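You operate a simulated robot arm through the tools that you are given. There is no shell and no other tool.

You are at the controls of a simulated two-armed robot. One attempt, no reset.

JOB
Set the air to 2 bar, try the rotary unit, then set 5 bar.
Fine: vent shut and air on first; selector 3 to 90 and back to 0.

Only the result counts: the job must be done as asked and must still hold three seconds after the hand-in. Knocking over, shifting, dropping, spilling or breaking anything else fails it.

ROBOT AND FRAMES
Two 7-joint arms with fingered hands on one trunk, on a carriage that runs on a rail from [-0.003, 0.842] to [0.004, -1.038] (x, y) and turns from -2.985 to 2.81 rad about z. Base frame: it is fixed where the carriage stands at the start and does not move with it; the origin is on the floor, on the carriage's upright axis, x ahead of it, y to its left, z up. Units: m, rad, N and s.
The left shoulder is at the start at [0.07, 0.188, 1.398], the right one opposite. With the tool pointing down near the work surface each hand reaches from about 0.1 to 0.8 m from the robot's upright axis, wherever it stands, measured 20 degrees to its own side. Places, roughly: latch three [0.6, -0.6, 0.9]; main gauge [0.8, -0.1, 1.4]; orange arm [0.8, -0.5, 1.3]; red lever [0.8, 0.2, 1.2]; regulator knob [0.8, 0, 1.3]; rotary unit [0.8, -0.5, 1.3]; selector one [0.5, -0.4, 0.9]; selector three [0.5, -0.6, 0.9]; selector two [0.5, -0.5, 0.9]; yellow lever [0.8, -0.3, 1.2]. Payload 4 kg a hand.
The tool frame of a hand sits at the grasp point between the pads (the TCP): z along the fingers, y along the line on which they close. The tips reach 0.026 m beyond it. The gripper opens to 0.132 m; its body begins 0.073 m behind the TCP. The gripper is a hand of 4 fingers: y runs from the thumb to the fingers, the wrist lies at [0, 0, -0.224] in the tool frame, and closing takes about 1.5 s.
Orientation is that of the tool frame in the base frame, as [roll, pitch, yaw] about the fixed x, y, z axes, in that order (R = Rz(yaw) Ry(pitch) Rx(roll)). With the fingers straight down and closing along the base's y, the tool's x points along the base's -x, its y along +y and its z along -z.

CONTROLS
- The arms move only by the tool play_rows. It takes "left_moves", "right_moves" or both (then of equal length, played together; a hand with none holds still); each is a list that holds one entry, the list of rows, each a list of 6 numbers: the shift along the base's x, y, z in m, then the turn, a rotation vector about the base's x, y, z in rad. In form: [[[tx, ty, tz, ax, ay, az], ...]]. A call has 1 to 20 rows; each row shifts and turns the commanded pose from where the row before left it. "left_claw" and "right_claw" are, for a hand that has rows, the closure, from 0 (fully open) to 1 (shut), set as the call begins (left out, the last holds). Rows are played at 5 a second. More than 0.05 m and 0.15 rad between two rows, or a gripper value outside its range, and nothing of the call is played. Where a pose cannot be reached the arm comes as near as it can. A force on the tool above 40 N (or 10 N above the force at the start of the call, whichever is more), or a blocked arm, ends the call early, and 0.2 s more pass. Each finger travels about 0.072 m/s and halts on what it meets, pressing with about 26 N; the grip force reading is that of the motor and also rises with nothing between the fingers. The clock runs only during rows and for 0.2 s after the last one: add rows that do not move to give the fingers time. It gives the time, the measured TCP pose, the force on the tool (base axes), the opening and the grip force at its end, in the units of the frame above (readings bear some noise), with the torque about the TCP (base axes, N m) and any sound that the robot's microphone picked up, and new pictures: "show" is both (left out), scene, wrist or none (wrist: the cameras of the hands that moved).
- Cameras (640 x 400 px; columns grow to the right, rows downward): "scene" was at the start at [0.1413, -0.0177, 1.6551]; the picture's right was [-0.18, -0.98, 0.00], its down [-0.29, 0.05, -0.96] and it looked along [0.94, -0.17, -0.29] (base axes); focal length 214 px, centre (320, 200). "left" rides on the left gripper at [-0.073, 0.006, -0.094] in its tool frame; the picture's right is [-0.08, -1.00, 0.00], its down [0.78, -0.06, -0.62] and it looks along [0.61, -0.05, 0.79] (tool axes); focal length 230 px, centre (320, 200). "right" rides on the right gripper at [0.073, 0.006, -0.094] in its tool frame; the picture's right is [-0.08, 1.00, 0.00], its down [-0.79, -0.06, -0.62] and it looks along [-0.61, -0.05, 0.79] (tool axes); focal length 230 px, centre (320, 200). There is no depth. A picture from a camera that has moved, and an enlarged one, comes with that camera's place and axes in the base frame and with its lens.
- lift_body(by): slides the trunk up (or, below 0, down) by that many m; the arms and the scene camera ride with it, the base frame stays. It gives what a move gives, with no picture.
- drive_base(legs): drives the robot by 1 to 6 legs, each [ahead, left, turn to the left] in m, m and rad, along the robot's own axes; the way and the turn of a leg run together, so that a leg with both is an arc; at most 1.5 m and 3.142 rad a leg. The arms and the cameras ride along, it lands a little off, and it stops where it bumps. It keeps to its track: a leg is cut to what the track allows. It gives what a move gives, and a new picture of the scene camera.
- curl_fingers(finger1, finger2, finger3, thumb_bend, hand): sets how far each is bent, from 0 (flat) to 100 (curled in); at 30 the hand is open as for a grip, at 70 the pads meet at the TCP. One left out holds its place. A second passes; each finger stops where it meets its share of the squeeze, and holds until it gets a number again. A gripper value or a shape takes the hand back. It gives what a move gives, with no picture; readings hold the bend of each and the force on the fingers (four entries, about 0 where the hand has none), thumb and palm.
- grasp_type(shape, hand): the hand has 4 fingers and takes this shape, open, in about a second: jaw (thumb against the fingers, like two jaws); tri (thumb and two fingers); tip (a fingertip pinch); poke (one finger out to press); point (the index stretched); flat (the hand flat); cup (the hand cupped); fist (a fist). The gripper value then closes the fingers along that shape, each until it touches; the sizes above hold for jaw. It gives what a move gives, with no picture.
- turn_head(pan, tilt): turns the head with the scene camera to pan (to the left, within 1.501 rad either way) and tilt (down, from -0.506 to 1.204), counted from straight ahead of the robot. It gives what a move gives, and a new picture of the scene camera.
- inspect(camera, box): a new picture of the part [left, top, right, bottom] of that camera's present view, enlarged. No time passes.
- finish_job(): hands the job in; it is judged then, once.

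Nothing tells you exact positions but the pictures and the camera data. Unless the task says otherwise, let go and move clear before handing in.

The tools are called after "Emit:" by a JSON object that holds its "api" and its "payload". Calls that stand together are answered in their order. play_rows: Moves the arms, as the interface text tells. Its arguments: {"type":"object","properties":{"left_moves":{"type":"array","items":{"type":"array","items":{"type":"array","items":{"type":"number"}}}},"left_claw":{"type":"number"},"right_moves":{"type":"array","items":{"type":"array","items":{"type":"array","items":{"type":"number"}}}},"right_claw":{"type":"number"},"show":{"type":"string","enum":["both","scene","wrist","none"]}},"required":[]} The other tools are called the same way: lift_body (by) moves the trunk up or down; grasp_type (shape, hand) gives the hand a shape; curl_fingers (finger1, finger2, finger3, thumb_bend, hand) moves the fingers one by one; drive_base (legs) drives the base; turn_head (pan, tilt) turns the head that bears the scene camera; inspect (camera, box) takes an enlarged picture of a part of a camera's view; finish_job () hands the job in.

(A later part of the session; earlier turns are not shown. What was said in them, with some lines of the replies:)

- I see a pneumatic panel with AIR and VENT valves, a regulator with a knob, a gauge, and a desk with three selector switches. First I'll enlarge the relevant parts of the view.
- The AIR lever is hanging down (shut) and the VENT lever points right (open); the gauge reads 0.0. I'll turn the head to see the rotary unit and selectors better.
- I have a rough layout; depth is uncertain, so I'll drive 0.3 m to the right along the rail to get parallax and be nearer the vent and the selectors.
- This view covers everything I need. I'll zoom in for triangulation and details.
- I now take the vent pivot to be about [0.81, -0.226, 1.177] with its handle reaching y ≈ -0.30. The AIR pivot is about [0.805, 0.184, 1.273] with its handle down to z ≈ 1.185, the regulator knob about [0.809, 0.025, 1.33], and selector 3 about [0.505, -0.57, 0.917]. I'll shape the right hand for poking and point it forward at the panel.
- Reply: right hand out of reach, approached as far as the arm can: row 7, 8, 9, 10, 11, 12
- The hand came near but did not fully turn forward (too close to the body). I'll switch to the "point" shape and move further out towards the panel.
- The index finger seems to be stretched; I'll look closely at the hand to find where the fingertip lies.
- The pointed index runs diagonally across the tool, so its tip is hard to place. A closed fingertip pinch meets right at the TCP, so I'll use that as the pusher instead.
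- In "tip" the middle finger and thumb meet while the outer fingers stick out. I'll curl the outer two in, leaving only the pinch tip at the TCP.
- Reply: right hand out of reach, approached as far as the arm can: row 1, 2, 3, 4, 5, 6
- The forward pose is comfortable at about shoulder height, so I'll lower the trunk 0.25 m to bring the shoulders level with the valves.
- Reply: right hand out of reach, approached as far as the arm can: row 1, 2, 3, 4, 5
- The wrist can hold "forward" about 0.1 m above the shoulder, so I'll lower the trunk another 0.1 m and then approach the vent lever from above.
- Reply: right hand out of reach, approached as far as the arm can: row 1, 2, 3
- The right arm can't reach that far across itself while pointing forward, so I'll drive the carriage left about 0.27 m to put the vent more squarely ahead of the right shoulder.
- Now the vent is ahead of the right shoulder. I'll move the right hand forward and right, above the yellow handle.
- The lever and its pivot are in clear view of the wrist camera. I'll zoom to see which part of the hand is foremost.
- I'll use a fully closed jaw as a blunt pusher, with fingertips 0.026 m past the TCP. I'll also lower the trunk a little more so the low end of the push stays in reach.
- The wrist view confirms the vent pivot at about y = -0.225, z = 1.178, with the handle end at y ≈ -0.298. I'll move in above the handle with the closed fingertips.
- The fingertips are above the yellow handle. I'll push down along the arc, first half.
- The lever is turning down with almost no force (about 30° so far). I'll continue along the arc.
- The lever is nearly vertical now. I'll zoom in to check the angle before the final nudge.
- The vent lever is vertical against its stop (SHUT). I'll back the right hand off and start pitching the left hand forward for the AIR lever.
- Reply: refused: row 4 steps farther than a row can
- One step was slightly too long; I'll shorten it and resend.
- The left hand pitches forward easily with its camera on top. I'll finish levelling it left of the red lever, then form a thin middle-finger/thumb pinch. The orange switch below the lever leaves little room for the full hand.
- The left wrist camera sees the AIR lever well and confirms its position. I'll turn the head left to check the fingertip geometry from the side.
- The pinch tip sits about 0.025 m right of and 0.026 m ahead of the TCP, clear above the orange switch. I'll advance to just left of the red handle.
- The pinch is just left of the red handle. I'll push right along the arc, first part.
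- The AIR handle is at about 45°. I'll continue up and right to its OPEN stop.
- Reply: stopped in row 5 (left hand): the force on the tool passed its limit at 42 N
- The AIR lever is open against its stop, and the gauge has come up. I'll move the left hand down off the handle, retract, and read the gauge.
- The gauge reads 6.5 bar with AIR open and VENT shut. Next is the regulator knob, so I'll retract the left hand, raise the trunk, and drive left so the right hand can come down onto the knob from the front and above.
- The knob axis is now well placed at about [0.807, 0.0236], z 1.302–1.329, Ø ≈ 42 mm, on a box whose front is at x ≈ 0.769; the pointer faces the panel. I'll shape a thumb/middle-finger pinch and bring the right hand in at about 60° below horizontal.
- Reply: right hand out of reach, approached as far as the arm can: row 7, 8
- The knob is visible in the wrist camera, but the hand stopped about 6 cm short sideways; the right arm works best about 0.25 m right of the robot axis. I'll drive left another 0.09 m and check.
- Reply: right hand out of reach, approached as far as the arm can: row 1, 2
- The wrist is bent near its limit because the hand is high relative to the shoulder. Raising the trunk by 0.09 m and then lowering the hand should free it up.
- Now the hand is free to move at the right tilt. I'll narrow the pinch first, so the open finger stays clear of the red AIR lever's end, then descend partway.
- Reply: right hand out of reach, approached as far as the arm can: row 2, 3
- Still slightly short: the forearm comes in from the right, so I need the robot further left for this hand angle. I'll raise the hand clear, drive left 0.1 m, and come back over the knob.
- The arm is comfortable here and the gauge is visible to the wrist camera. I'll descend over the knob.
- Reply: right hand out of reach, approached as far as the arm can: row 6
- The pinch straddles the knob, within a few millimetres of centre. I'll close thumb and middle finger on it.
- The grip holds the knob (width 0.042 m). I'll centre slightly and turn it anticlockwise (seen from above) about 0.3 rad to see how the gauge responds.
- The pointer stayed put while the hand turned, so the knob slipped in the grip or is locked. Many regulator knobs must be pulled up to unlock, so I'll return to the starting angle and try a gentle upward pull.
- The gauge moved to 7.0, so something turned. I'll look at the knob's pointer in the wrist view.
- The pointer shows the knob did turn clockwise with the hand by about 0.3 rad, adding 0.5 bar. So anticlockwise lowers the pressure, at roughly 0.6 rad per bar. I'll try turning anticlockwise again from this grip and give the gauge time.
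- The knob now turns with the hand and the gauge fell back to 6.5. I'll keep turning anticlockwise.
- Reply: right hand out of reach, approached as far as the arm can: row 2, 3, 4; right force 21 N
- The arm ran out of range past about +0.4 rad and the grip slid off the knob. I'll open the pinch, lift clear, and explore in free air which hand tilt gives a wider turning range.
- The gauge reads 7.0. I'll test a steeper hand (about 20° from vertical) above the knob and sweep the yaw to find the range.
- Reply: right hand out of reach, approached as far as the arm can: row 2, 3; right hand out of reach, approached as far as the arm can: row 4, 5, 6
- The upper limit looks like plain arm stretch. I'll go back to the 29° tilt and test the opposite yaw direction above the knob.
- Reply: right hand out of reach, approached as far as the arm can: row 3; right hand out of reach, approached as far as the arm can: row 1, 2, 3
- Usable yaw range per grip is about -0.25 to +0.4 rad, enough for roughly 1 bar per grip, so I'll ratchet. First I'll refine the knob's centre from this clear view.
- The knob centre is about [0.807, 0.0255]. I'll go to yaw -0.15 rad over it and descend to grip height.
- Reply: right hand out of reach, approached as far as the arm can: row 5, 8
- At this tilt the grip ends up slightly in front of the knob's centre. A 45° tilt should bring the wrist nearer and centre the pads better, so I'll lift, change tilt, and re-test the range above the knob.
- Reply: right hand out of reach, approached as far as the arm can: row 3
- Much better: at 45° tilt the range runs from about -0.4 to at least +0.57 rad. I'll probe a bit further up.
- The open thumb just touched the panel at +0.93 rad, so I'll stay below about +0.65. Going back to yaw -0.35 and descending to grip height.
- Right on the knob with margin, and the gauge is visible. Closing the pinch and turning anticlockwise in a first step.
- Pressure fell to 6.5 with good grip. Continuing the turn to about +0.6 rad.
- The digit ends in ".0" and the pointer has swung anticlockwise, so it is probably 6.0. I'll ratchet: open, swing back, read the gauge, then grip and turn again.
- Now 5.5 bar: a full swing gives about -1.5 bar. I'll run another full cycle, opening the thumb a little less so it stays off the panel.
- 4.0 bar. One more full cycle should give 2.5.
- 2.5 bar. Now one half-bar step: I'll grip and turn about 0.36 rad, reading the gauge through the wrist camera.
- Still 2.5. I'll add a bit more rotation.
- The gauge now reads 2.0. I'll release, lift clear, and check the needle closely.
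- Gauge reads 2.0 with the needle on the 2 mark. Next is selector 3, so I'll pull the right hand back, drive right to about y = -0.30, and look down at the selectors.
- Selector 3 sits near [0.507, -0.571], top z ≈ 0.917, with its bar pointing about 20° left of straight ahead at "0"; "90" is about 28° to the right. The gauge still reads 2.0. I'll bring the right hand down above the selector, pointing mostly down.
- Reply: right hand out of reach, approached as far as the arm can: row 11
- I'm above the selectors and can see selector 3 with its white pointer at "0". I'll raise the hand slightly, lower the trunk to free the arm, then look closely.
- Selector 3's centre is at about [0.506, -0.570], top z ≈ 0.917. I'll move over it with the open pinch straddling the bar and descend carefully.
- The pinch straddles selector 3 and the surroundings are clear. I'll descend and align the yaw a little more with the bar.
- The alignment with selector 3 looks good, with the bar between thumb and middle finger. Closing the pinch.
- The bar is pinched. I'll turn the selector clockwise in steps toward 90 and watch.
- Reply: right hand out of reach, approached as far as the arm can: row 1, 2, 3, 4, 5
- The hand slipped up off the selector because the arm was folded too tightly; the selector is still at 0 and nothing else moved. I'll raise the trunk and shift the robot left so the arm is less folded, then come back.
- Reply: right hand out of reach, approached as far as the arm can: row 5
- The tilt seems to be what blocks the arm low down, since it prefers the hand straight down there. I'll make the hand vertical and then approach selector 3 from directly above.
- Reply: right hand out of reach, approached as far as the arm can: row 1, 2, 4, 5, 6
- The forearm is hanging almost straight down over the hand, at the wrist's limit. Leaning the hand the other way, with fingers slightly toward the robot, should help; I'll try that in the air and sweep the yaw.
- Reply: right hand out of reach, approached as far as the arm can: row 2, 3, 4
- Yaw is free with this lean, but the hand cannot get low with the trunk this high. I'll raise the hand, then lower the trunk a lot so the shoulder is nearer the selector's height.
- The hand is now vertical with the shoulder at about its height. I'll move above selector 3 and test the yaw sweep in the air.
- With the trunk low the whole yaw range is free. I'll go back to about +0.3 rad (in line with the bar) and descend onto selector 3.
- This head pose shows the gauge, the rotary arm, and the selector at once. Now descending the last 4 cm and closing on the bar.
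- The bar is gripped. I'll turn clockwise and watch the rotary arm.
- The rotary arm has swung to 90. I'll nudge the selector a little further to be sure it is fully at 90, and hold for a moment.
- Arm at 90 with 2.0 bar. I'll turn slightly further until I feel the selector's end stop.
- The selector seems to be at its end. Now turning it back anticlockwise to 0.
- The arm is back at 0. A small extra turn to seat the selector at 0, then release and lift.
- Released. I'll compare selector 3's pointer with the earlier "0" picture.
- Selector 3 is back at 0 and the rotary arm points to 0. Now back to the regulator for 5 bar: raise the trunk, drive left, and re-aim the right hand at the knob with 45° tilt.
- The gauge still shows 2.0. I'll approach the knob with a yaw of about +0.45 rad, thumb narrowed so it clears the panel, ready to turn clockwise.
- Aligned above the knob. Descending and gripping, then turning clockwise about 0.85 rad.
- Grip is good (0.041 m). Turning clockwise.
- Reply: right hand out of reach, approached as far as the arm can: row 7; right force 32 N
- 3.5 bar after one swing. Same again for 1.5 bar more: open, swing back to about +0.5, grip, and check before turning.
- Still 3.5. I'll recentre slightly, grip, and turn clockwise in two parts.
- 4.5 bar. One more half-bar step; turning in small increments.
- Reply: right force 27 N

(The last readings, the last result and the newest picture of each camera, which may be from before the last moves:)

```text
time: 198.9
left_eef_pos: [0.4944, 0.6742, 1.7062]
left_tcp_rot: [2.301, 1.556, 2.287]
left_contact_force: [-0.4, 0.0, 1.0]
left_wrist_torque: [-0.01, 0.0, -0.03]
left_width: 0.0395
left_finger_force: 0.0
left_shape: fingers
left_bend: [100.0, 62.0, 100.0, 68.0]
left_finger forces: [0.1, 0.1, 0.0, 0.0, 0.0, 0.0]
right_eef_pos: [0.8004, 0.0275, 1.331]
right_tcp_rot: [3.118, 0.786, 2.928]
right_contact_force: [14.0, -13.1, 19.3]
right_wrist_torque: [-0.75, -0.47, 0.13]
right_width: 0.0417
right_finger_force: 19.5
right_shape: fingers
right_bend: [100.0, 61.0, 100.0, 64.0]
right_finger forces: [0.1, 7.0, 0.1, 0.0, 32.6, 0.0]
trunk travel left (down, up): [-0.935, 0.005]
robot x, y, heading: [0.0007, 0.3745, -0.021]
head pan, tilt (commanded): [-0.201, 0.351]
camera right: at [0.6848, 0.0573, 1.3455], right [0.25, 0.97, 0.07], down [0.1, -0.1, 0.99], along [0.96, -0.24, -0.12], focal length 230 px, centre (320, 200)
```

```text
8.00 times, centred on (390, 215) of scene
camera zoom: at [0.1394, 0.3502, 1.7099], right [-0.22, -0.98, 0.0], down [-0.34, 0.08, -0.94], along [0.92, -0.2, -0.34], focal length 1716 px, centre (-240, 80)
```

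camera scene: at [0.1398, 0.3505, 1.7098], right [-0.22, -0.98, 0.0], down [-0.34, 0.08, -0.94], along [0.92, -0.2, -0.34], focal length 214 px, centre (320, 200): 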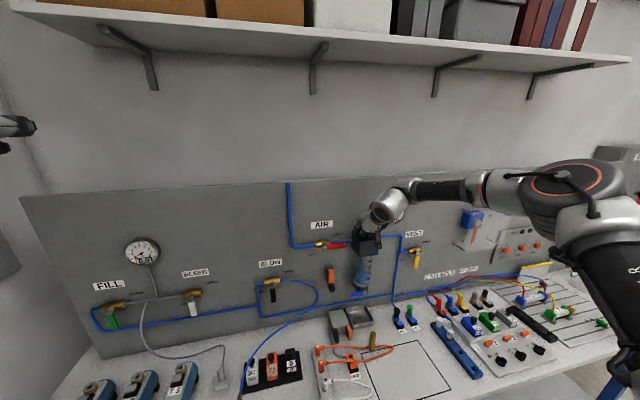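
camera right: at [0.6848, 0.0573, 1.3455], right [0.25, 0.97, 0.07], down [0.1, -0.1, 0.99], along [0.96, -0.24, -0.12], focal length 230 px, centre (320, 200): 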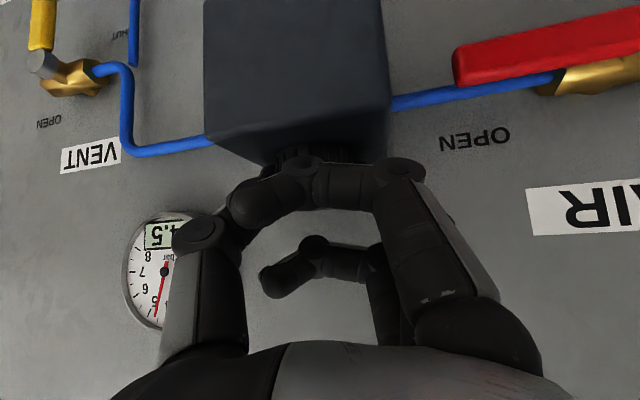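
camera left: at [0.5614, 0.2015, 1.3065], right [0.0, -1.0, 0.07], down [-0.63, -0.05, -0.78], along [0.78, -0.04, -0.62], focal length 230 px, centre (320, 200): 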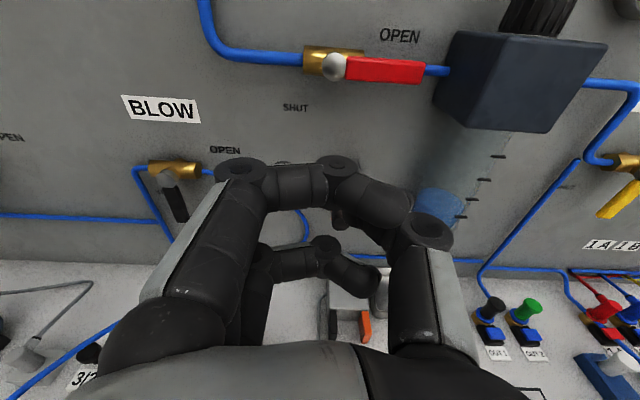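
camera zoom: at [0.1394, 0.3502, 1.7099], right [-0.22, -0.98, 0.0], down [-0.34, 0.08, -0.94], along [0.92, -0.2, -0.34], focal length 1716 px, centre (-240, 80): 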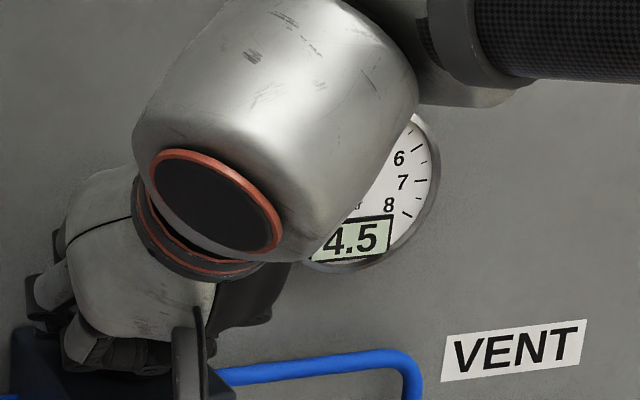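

Still 4.5, but force is building against the box. I'll release, swing back to about +0.25, raise a few millimetres, and re-grip for a clean small step.

Emit:
{"api": "curl_fingers", "payload": {"hand": "right", "finger2": 42, "thumb_bend": 48}}

Emit:
{"api": "play_rows", "payload": {"right_moves": [[[0, -0.0009, 0.001, 0, 0, 0.11], [0, -0.0009, 0.001, 0, 0, 0.11], [0, -0.0009, 0.001, 0, 0, 0.11], [0, -0.0009, 0, 0, 0, 0.11], [0, 0, 0, 0, 0, 0]]]}}

Emit:
{"api": "inspect", "payload": {"camera": "right", "box": [0, 160, 240, 360]}}

```text
time: 199.9
left_eef_pos: [0.4951, 0.6762, 1.706]
left_tcp_rot: [2.365, 1.557, 2.352]
left_contact_force: [-0.2, -0.2, -0.2]
left_wrist_torque: [-0.02, -0.01, -0.02]
left_width: 0.0394
left_finger_force: 0.1
left_shape: fingers
left_bend: [100.0, 62.0, 100.0, 68.0]
left_finger forces: [0.0, 0.0, 0.0, 0.1, 0.1, 0.1]
right_eef_pos: [0.7999, 0.0264, 1.3304]
right_tcp_rot: [3.121, 0.781, 2.93]
right_contact_force: [-1.0, -0.6, 0.6]
right_wrist_torque: [-0.07, 0.02, -0.06]
right_width: 0.0491
right_finger_force: 0.1
right_shape: fingers
right_bend: [100.0, 42.0, 100.0, 48.0]
right_finger forces: [0.0, 0.1, 0.1, 0.0, 1.1, 0.1]
trunk travel left (down, up): [-0.935, 0.005]
robot x, y, heading: [0.0008, 0.3756, -0.014]
head pan, tilt (commanded): [-0.201, 0.351]
```

```text
time: 201.1
left_eef_pos: [0.4932, 0.6768, 1.7061]
left_tcp_rot: [2.352, 1.556, 2.34]
left_contact_force: [0.2, -0.5, -0.6]
left_wrist_torque: [-0.03, 0.02, -0.02]
left_width: 0.0397
left_finger_force: 0.1
left_shape: fingers
left_bend: [100.0, 62.0, 100.0, 68.0]
left_finger forces: [0.0, 0.0, 0.0, 0.0, 0.0, 0.0]
right_eef_pos: [0.799, 0.0263, 1.335]
right_tcp_rot: [3.119, 0.785, -2.914]
right_contact_force: [-0.8, -0.6, 0.5]
right_wrist_torque: [-0.01, 0.01, 0.0]
right_width: 0.049
right_finger_force: 0.1
right_shape: fingers
right_bend: [100.0, 42.0, 100.0, 48.0]
right_finger forces: [0.0, 0.1, 0.0, 0.1, 0.0, 0.0]
trunk travel left (down, up): [-0.935, 0.005]
robot x, y, heading: [-0.0003, 0.3754, -0.021]
head pan, tilt (commanded): [-0.201, 0.351]
camera scene: at [0.1391, 0.3523, 1.7098], right [-0.22, -0.98, 0.0], down [-0.34, 0.08, -0.94], along [0.92, -0.21, -0.34], focal length 214 px, centre (320, 200)
camera right: at [0.6834, 0.0041, 1.3483], right [-0.19, 0.98, 0.07], down [0.13, -0.04, 0.99], along [0.97, 0.19, -0.12], focal length 230 px, centre (320, 200)
```

scene: 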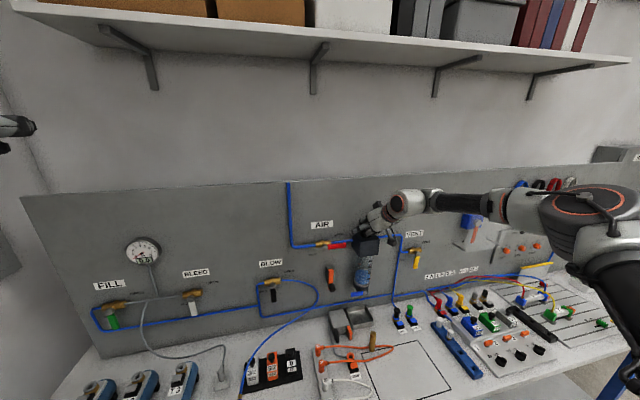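
right: 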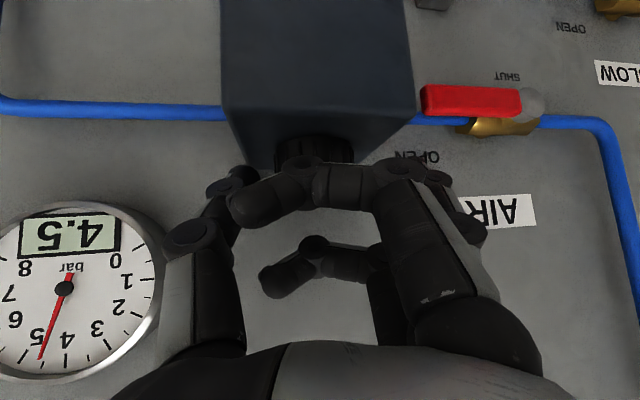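

```text
2.00 times, centred on (120, 260) of right
camera zoom: at [0.6834, 0.0041, 1.3483], right [-0.19, 0.98, 0.07], down [0.13, -0.04, 0.99], along [0.97, 0.19, -0.12], focal length 460 px, centre (720, 80)
```

zoom: 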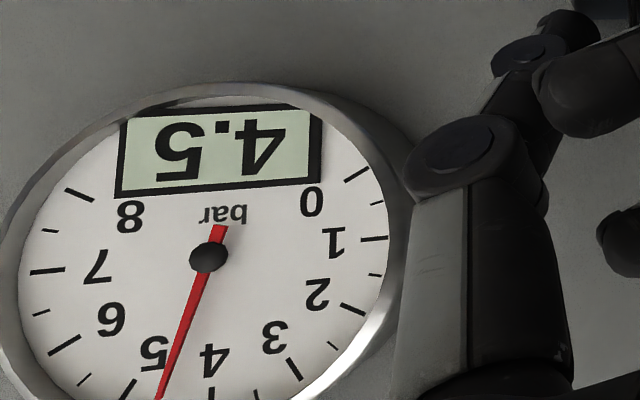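

Emit:
{"api": "play_rows", "payload": {"right_moves": [[[0, -0.0022, -0.001, 0, 0, 0], [0, 0, 0, 0, 0, 0]]], "show": "none"}}

Emit:
{"api": "curl_fingers", "payload": {"hand": "right", "finger2": 70, "thumb_bend": 70}}

Emit:
{"api": "play_rows", "payload": {"right_moves": [[[-0.0002, 0.0009, 0, 0, 0, -0.1], [-0.0001, 0.0009, 0, 0, 0, -0.1], [0, 0.0009, 0, 0, 0, -0.08], [0, 0, 0, 0, 0, 0], [0, 0, 0, 0, 0, 0], [0, 0, 0, 0, 0, 0]]], "show": "wrist"}}

Emit:
{"api": "inspect", "payload": {"camera": "right", "box": [20, 160, 260, 360]}}

```text
time: 201.7
left_eef_pos: [0.4933, 0.6767, 1.7064]
left_tcp_rot: [2.344, 1.556, 2.332]
left_contact_force: [0.9, -0.3, 0.4]
left_wrist_torque: [0.01, -0.03, 0.01]
left_width: 0.0394
left_finger_force: 0.0
left_shape: fingers
left_bend: [100.0, 62.0, 100.0, 68.0]
left_finger forces: [0.0, 0.0, 0.0, 0.0, 0.0, 0.1]
right_eef_pos: [0.8, 0.0232, 1.3332]
right_tcp_rot: [3.121, 0.787, -2.913]
right_contact_force: [0.3, 1.1, 0.0]
right_wrist_torque: [-0.07, -0.04, 0.01]
right_width: 0.0493
right_finger_force: 0.0
right_shape: fingers
right_bend: [100.0, 42.0, 100.0, 48.0]
right_finger forces: [0.0, 0.1, 0.0, 0.0, 0.1, 0.0]
trunk travel left (down, up): [-0.935, 0.005]
robot x, y, heading: [-0.0068, 0.3748, -0.016]
head pan, tilt (commanded): [-0.201, 0.351]
```

```text
time: 202.7
left_eef_pos: [0.4943, 0.6754, 1.7075]
left_tcp_rot: [2.351, 1.555, 2.336]
left_contact_force: [0.1, -0.1, -0.5]
left_wrist_torque: [0.0, -0.02, -0.01]
left_width: 0.0393
left_finger_force: 0.0
left_shape: fingers
left_bend: [100.0, 62.0, 100.0, 68.0]
left_finger forces: [0.0, 0.1, 0.0, 0.0, 0.0, 0.0]
right_eef_pos: [0.7999, 0.023, 1.3336]
right_tcp_rot: [3.121, 0.785, -2.914]
right_contact_force: [5.3, -4.5, 1.9]
right_wrist_torque: [-0.05, -0.08, -0.03]
right_width: 0.0414
right_finger_force: 10.4
right_shape: fingers
right_bend: [100.0, 60.0, 100.0, 65.0]
right_finger forces: [0.0, 7.5, 0.0, 0.0, 12.4, 0.0]
trunk travel left (down, up): [-0.935, 0.005]
robot x, y, heading: [-0.0029, 0.374, -0.026]
head pan, tilt (commanded): [-0.201, 0.351]
```

```text
time: 204.1
left_eef_pos: [0.4954, 0.6752, 1.7066]
left_tcp_rot: [2.352, 1.554, 2.339]
left_contact_force: [0.7, -0.2, -0.1]
left_wrist_torque: [0.0, 0.01, -0.02]
left_width: 0.0397
left_finger_force: 0.0
left_shape: fingers
left_bend: [100.0, 62.0, 100.0, 68.0]
left_finger forces: [0.0, 0.0, 0.1, 0.0, 0.1, 0.0]
right_eef_pos: [0.8005, 0.025, 1.3318]
right_tcp_rot: [3.122, 0.783, 3.089]
right_contact_force: [6.3, -5.3, 2.0]
right_wrist_torque: [-0.09, -0.14, -0.03]
right_width: 0.0414
right_finger_force: 10.6
right_shape: fingers
right_bend: [100.0, 60.0, 100.0, 65.0]
right_finger forces: [0.0, 7.9, 0.0, 0.1, 12.9, 0.0]
trunk travel left (down, up): [-0.935, 0.005]
robot x, y, heading: [0.0024, 0.3771, -0.019]
head pan, tilt (commanded): [-0.201, 0.351]
camera right: at [0.6819, 0.036, 1.3468], right [0.09, 0.99, 0.07], down [0.12, -0.08, 0.99], along [0.99, -0.08, -0.12], focal length 230 px, centre (320, 200)
```

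right: 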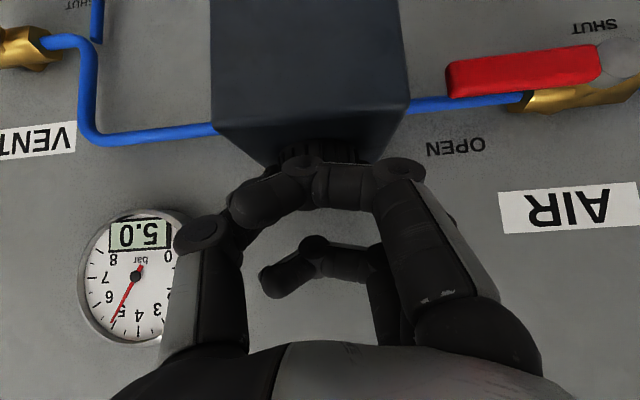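

```text
2.00 times, centred on (140, 260) of right
camera zoom: at [0.6819, 0.036, 1.3468], right [0.09, 0.99, 0.07], down [0.12, -0.08, 0.99], along [0.99, -0.08, -0.12], focal length 460 px, centre (680, 80)
```

zoom: 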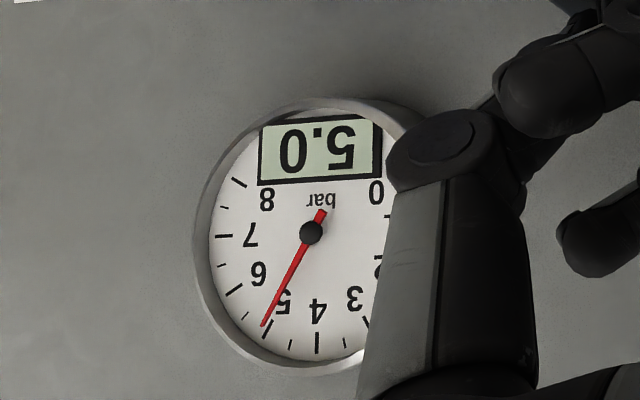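

5.0 bar. I'll release the knob gently, lift clear, retract, and check that it holds.

Emit:
{"api": "curl_fingers", "payload": {"hand": "right", "finger2": 42, "thumb_bend": 46}}

Emit:
{"api": "play_rows", "payload": {"right_moves": [[[0, 0, 0.015, 0, 0, 0], [-0.005, 0, 0.02, 0, 0, 0], [-0.01, 0, 0.03, 0, 0, 0], [-0.02, 0, 0.03, 0, 0, 0], [-0.03, 0, 0.02, 0, 0, 0], [-0.04, -0.01, 0.01, 0, 0, 0], [-0.04, -0.02, 0, 0, 0, 0], [-0.04, -0.02, 0, 0, 0, 0], [-0.04, -0.02, 0, 0, 0, 0], [0, 0, 0, 0, 0, 0]]]}}

Emit:
{"api": "inspect", "payload": {"camera": "scene", "box": [280, 180, 460, 300]}}

Emit:
{"api": "inspect", "payload": {"camera": "right", "box": [140, 0, 460, 200]}}

```text
time: 205.1
left_eef_pos: [0.4936, 0.6765, 1.7064]
left_tcp_rot: [2.348, 1.556, 2.337]
left_contact_force: [0.8, -0.6, 0.0]
left_wrist_torque: [0.01, 0.01, 0.02]
left_width: 0.0396
left_finger_force: 0.0
left_shape: fingers
left_bend: [100.0, 62.0, 100.0, 68.0]
left_finger forces: [0.0, 0.1, 0.1, 0.0, 0.1, 0.1]
right_eef_pos: [0.7987, 0.0265, 1.3337]
right_tcp_rot: [3.122, 0.785, 3.09]
right_contact_force: [-0.2, 0.0, -0.4]
right_wrist_torque: [0.03, -0.01, 0.02]
right_width: 0.0498
right_finger_force: 0.2
right_shape: fingers
right_bend: [100.0, 42.0, 100.0, 46.0]
right_finger forces: [0.1, 0.0, 0.0, 0.0, 0.1, 0.1]
trunk travel left (down, up): [-0.935, 0.005]
robot x, y, heading: [-0.0, 0.3739, -0.019]
head pan, tilt (commanded): [-0.201, 0.351]
```

```text
time: 207.3
left_eef_pos: [0.4935, 0.6771, 1.706]
left_tcp_rot: [2.385, 1.556, 2.373]
left_contact_force: [0.1, 0.1, -0.3]
left_wrist_torque: [0.0, 0.03, 0.01]
left_width: 0.0396
left_finger_force: 0.1
left_shape: fingers
left_bend: [100.0, 62.0, 100.0, 68.0]
left_finger forces: [0.0, 0.1, 0.1, 0.0, 0.0, 0.1]
right_eef_pos: [0.5731, -0.0402, 1.4599]
right_tcp_rot: [3.12, 0.784, 3.091]
right_contact_force: [0.3, -0.4, 0.4]
right_wrist_torque: [-0.05, 0.01, -0.01]
right_width: 0.0502
right_finger_force: 0.0
right_shape: fingers
right_bend: [100.0, 42.0, 100.0, 46.0]
right_finger forces: [0.0, 0.0, 0.0, 0.1, 0.0, 0.0]
trunk travel left (down, up): [-0.935, 0.005]
robot x, y, heading: [0.0008, 0.3766, -0.022]
head pan, tilt (commanded): [-0.201, 0.351]
camera scene: at [0.1398, 0.3528, 1.7098], right [-0.22, -0.98, 0.0], down [-0.34, 0.07, -0.94], along [0.92, -0.21, -0.34], focal length 214 px, centre (320, 200)
camera right: at [0.4553, -0.0291, 1.4738], right [0.09, 0.99, 0.07], down [0.12, -0.08, 0.99], along [0.99, -0.08, -0.12], focal length 230 px, centre (320, 200)
```

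scene: 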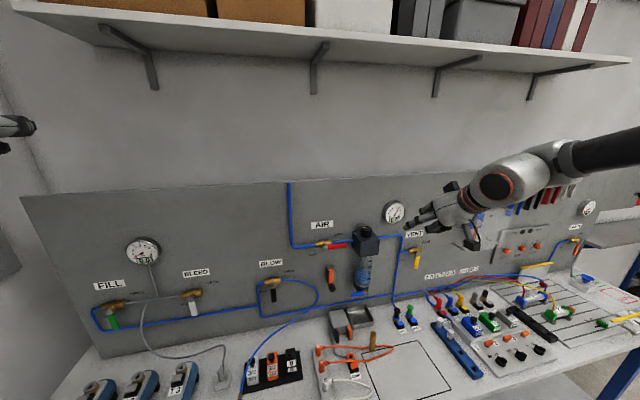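
right: 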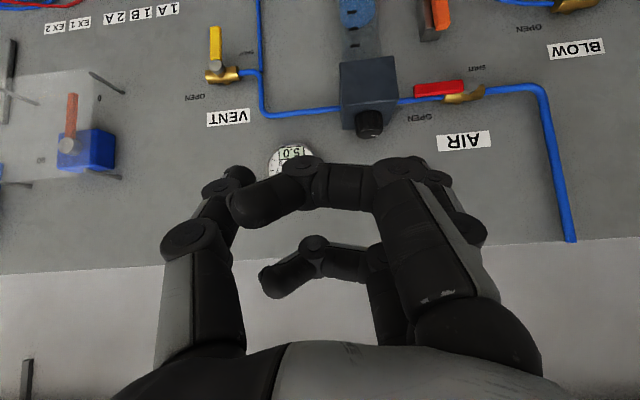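

```text
3.33 times, centred on (370, 240) of scene
camera zoom: at [0.1398, 0.3528, 1.7098], right [-0.22, -0.98, 0.0], down [-0.34, 0.07, -0.94], along [0.92, -0.21, -0.34], focal length 715 px, centre (153, 67)
```

zoom: 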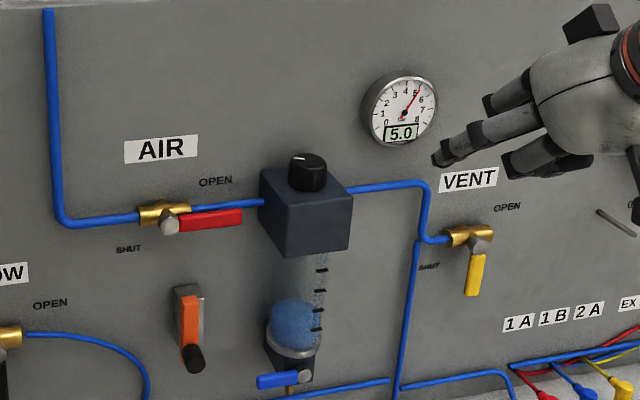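

```text
2.00 times, centred on (300, 100) of right
camera zoom: at [0.4553, -0.0291, 1.4738], right [0.09, 0.99, 0.07], down [0.12, -0.08, 0.99], along [0.99, -0.08, -0.12], focal length 460 px, centre (360, 400)
```

zoom: 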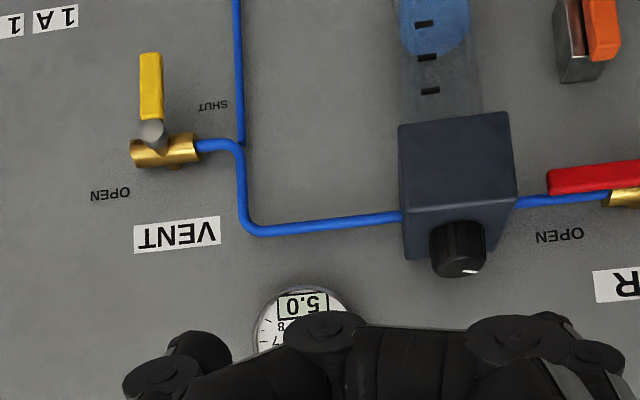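

Everything looks right: AIR open, VENT shut, gauge 5.0. A last close check of the gauge, rotary arm, and selectors before handing in.

Emit:
{"api": "inspect", "payload": {"camera": "scene", "box": [374, 192, 414, 232]}}

Emit:
{"api": "inspect", "payload": {"camera": "scene", "box": [440, 190, 580, 380]}}

Emit:
{"api": "inspect", "payload": {"camera": "right", "box": [0, 40, 140, 220]}}

```text
10.00 times, centred on (394, 212) of scene
camera zoom: at [0.1398, 0.3528, 1.7098], right [-0.22, -0.98, 0.0], down [-0.34, 0.07, -0.94], along [0.92, -0.21, -0.34], focal length 2145 px, centre (-420, 80)
```

zoom: 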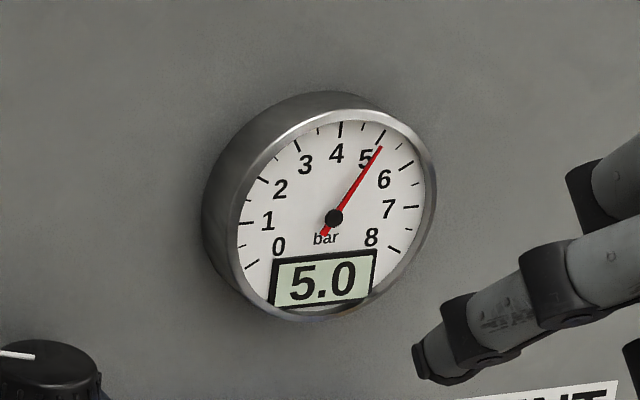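

```text
2.11 times, centred on (510, 285) of scene
camera zoom: at [0.1398, 0.3528, 1.7098], right [-0.22, -0.98, 0.0], down [-0.34, 0.07, -0.94], along [0.92, -0.21, -0.34], focal length 452 px, centre (-80, 21)
```

zoom: 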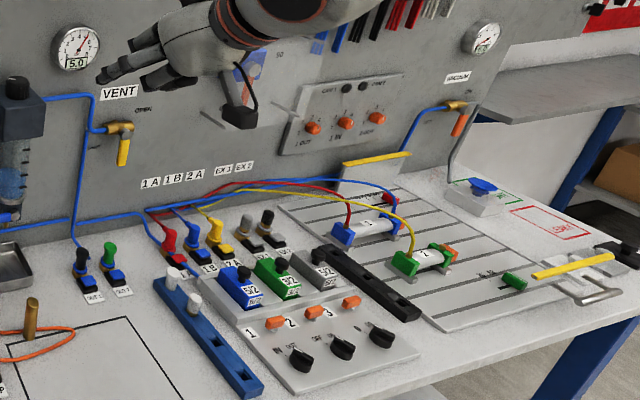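

```text
2.22 times, centred on (70, 130) of right
camera zoom: at [0.4553, -0.0291, 1.4738], right [0.09, 0.99, 0.07], down [0.12, -0.08, 0.99], along [0.99, -0.08, -0.12], focal length 511 px, centre (876, 356)
```

zoom: 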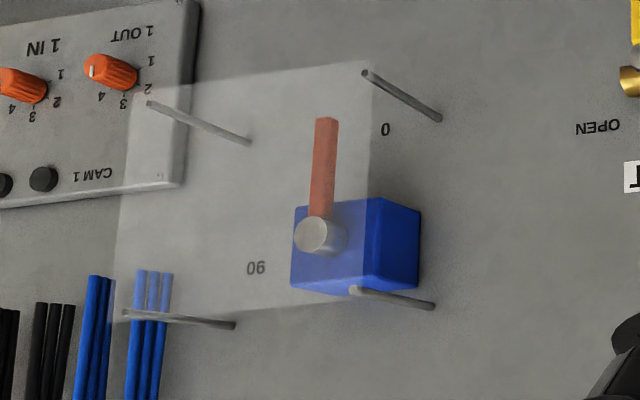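

The gauge holds at 5.0 bar with the needle on 5. VENT is shut, AIR is on, selector 3 and the rotary arm are at 0, and both hands are clear. I'm handing the job in.

Emit:
{"api": "finish_job", "payload": {}}

```text
The job is handed in.
```

The job is handed in, and all the steps you asked for were done in order:

- **Vent and air:** I shut the vent first, then opened the air. The gauge came up at 6.5 bar.
- **2 bar:** I set the regulator to 2.0 bar. It held there through the rotary test.
- **Rotary unit:** I turned selector 3 to 90 and the orange arm swung to 90. I turned it back to 0 and the arm returned to 0.
- **5 bar:** I set the regulator to 5.0 bar. At hand-in the display read 5.0, with the needle on 5.

While I was learning how the knob turns, the pressure briefly rose to 7.0 bar before I brought it down to 2.

On my first try at selector 3, the hand slipped off before turning it. The pictures show nothing else shifted or knocked over, and both hands were clear at hand-in.
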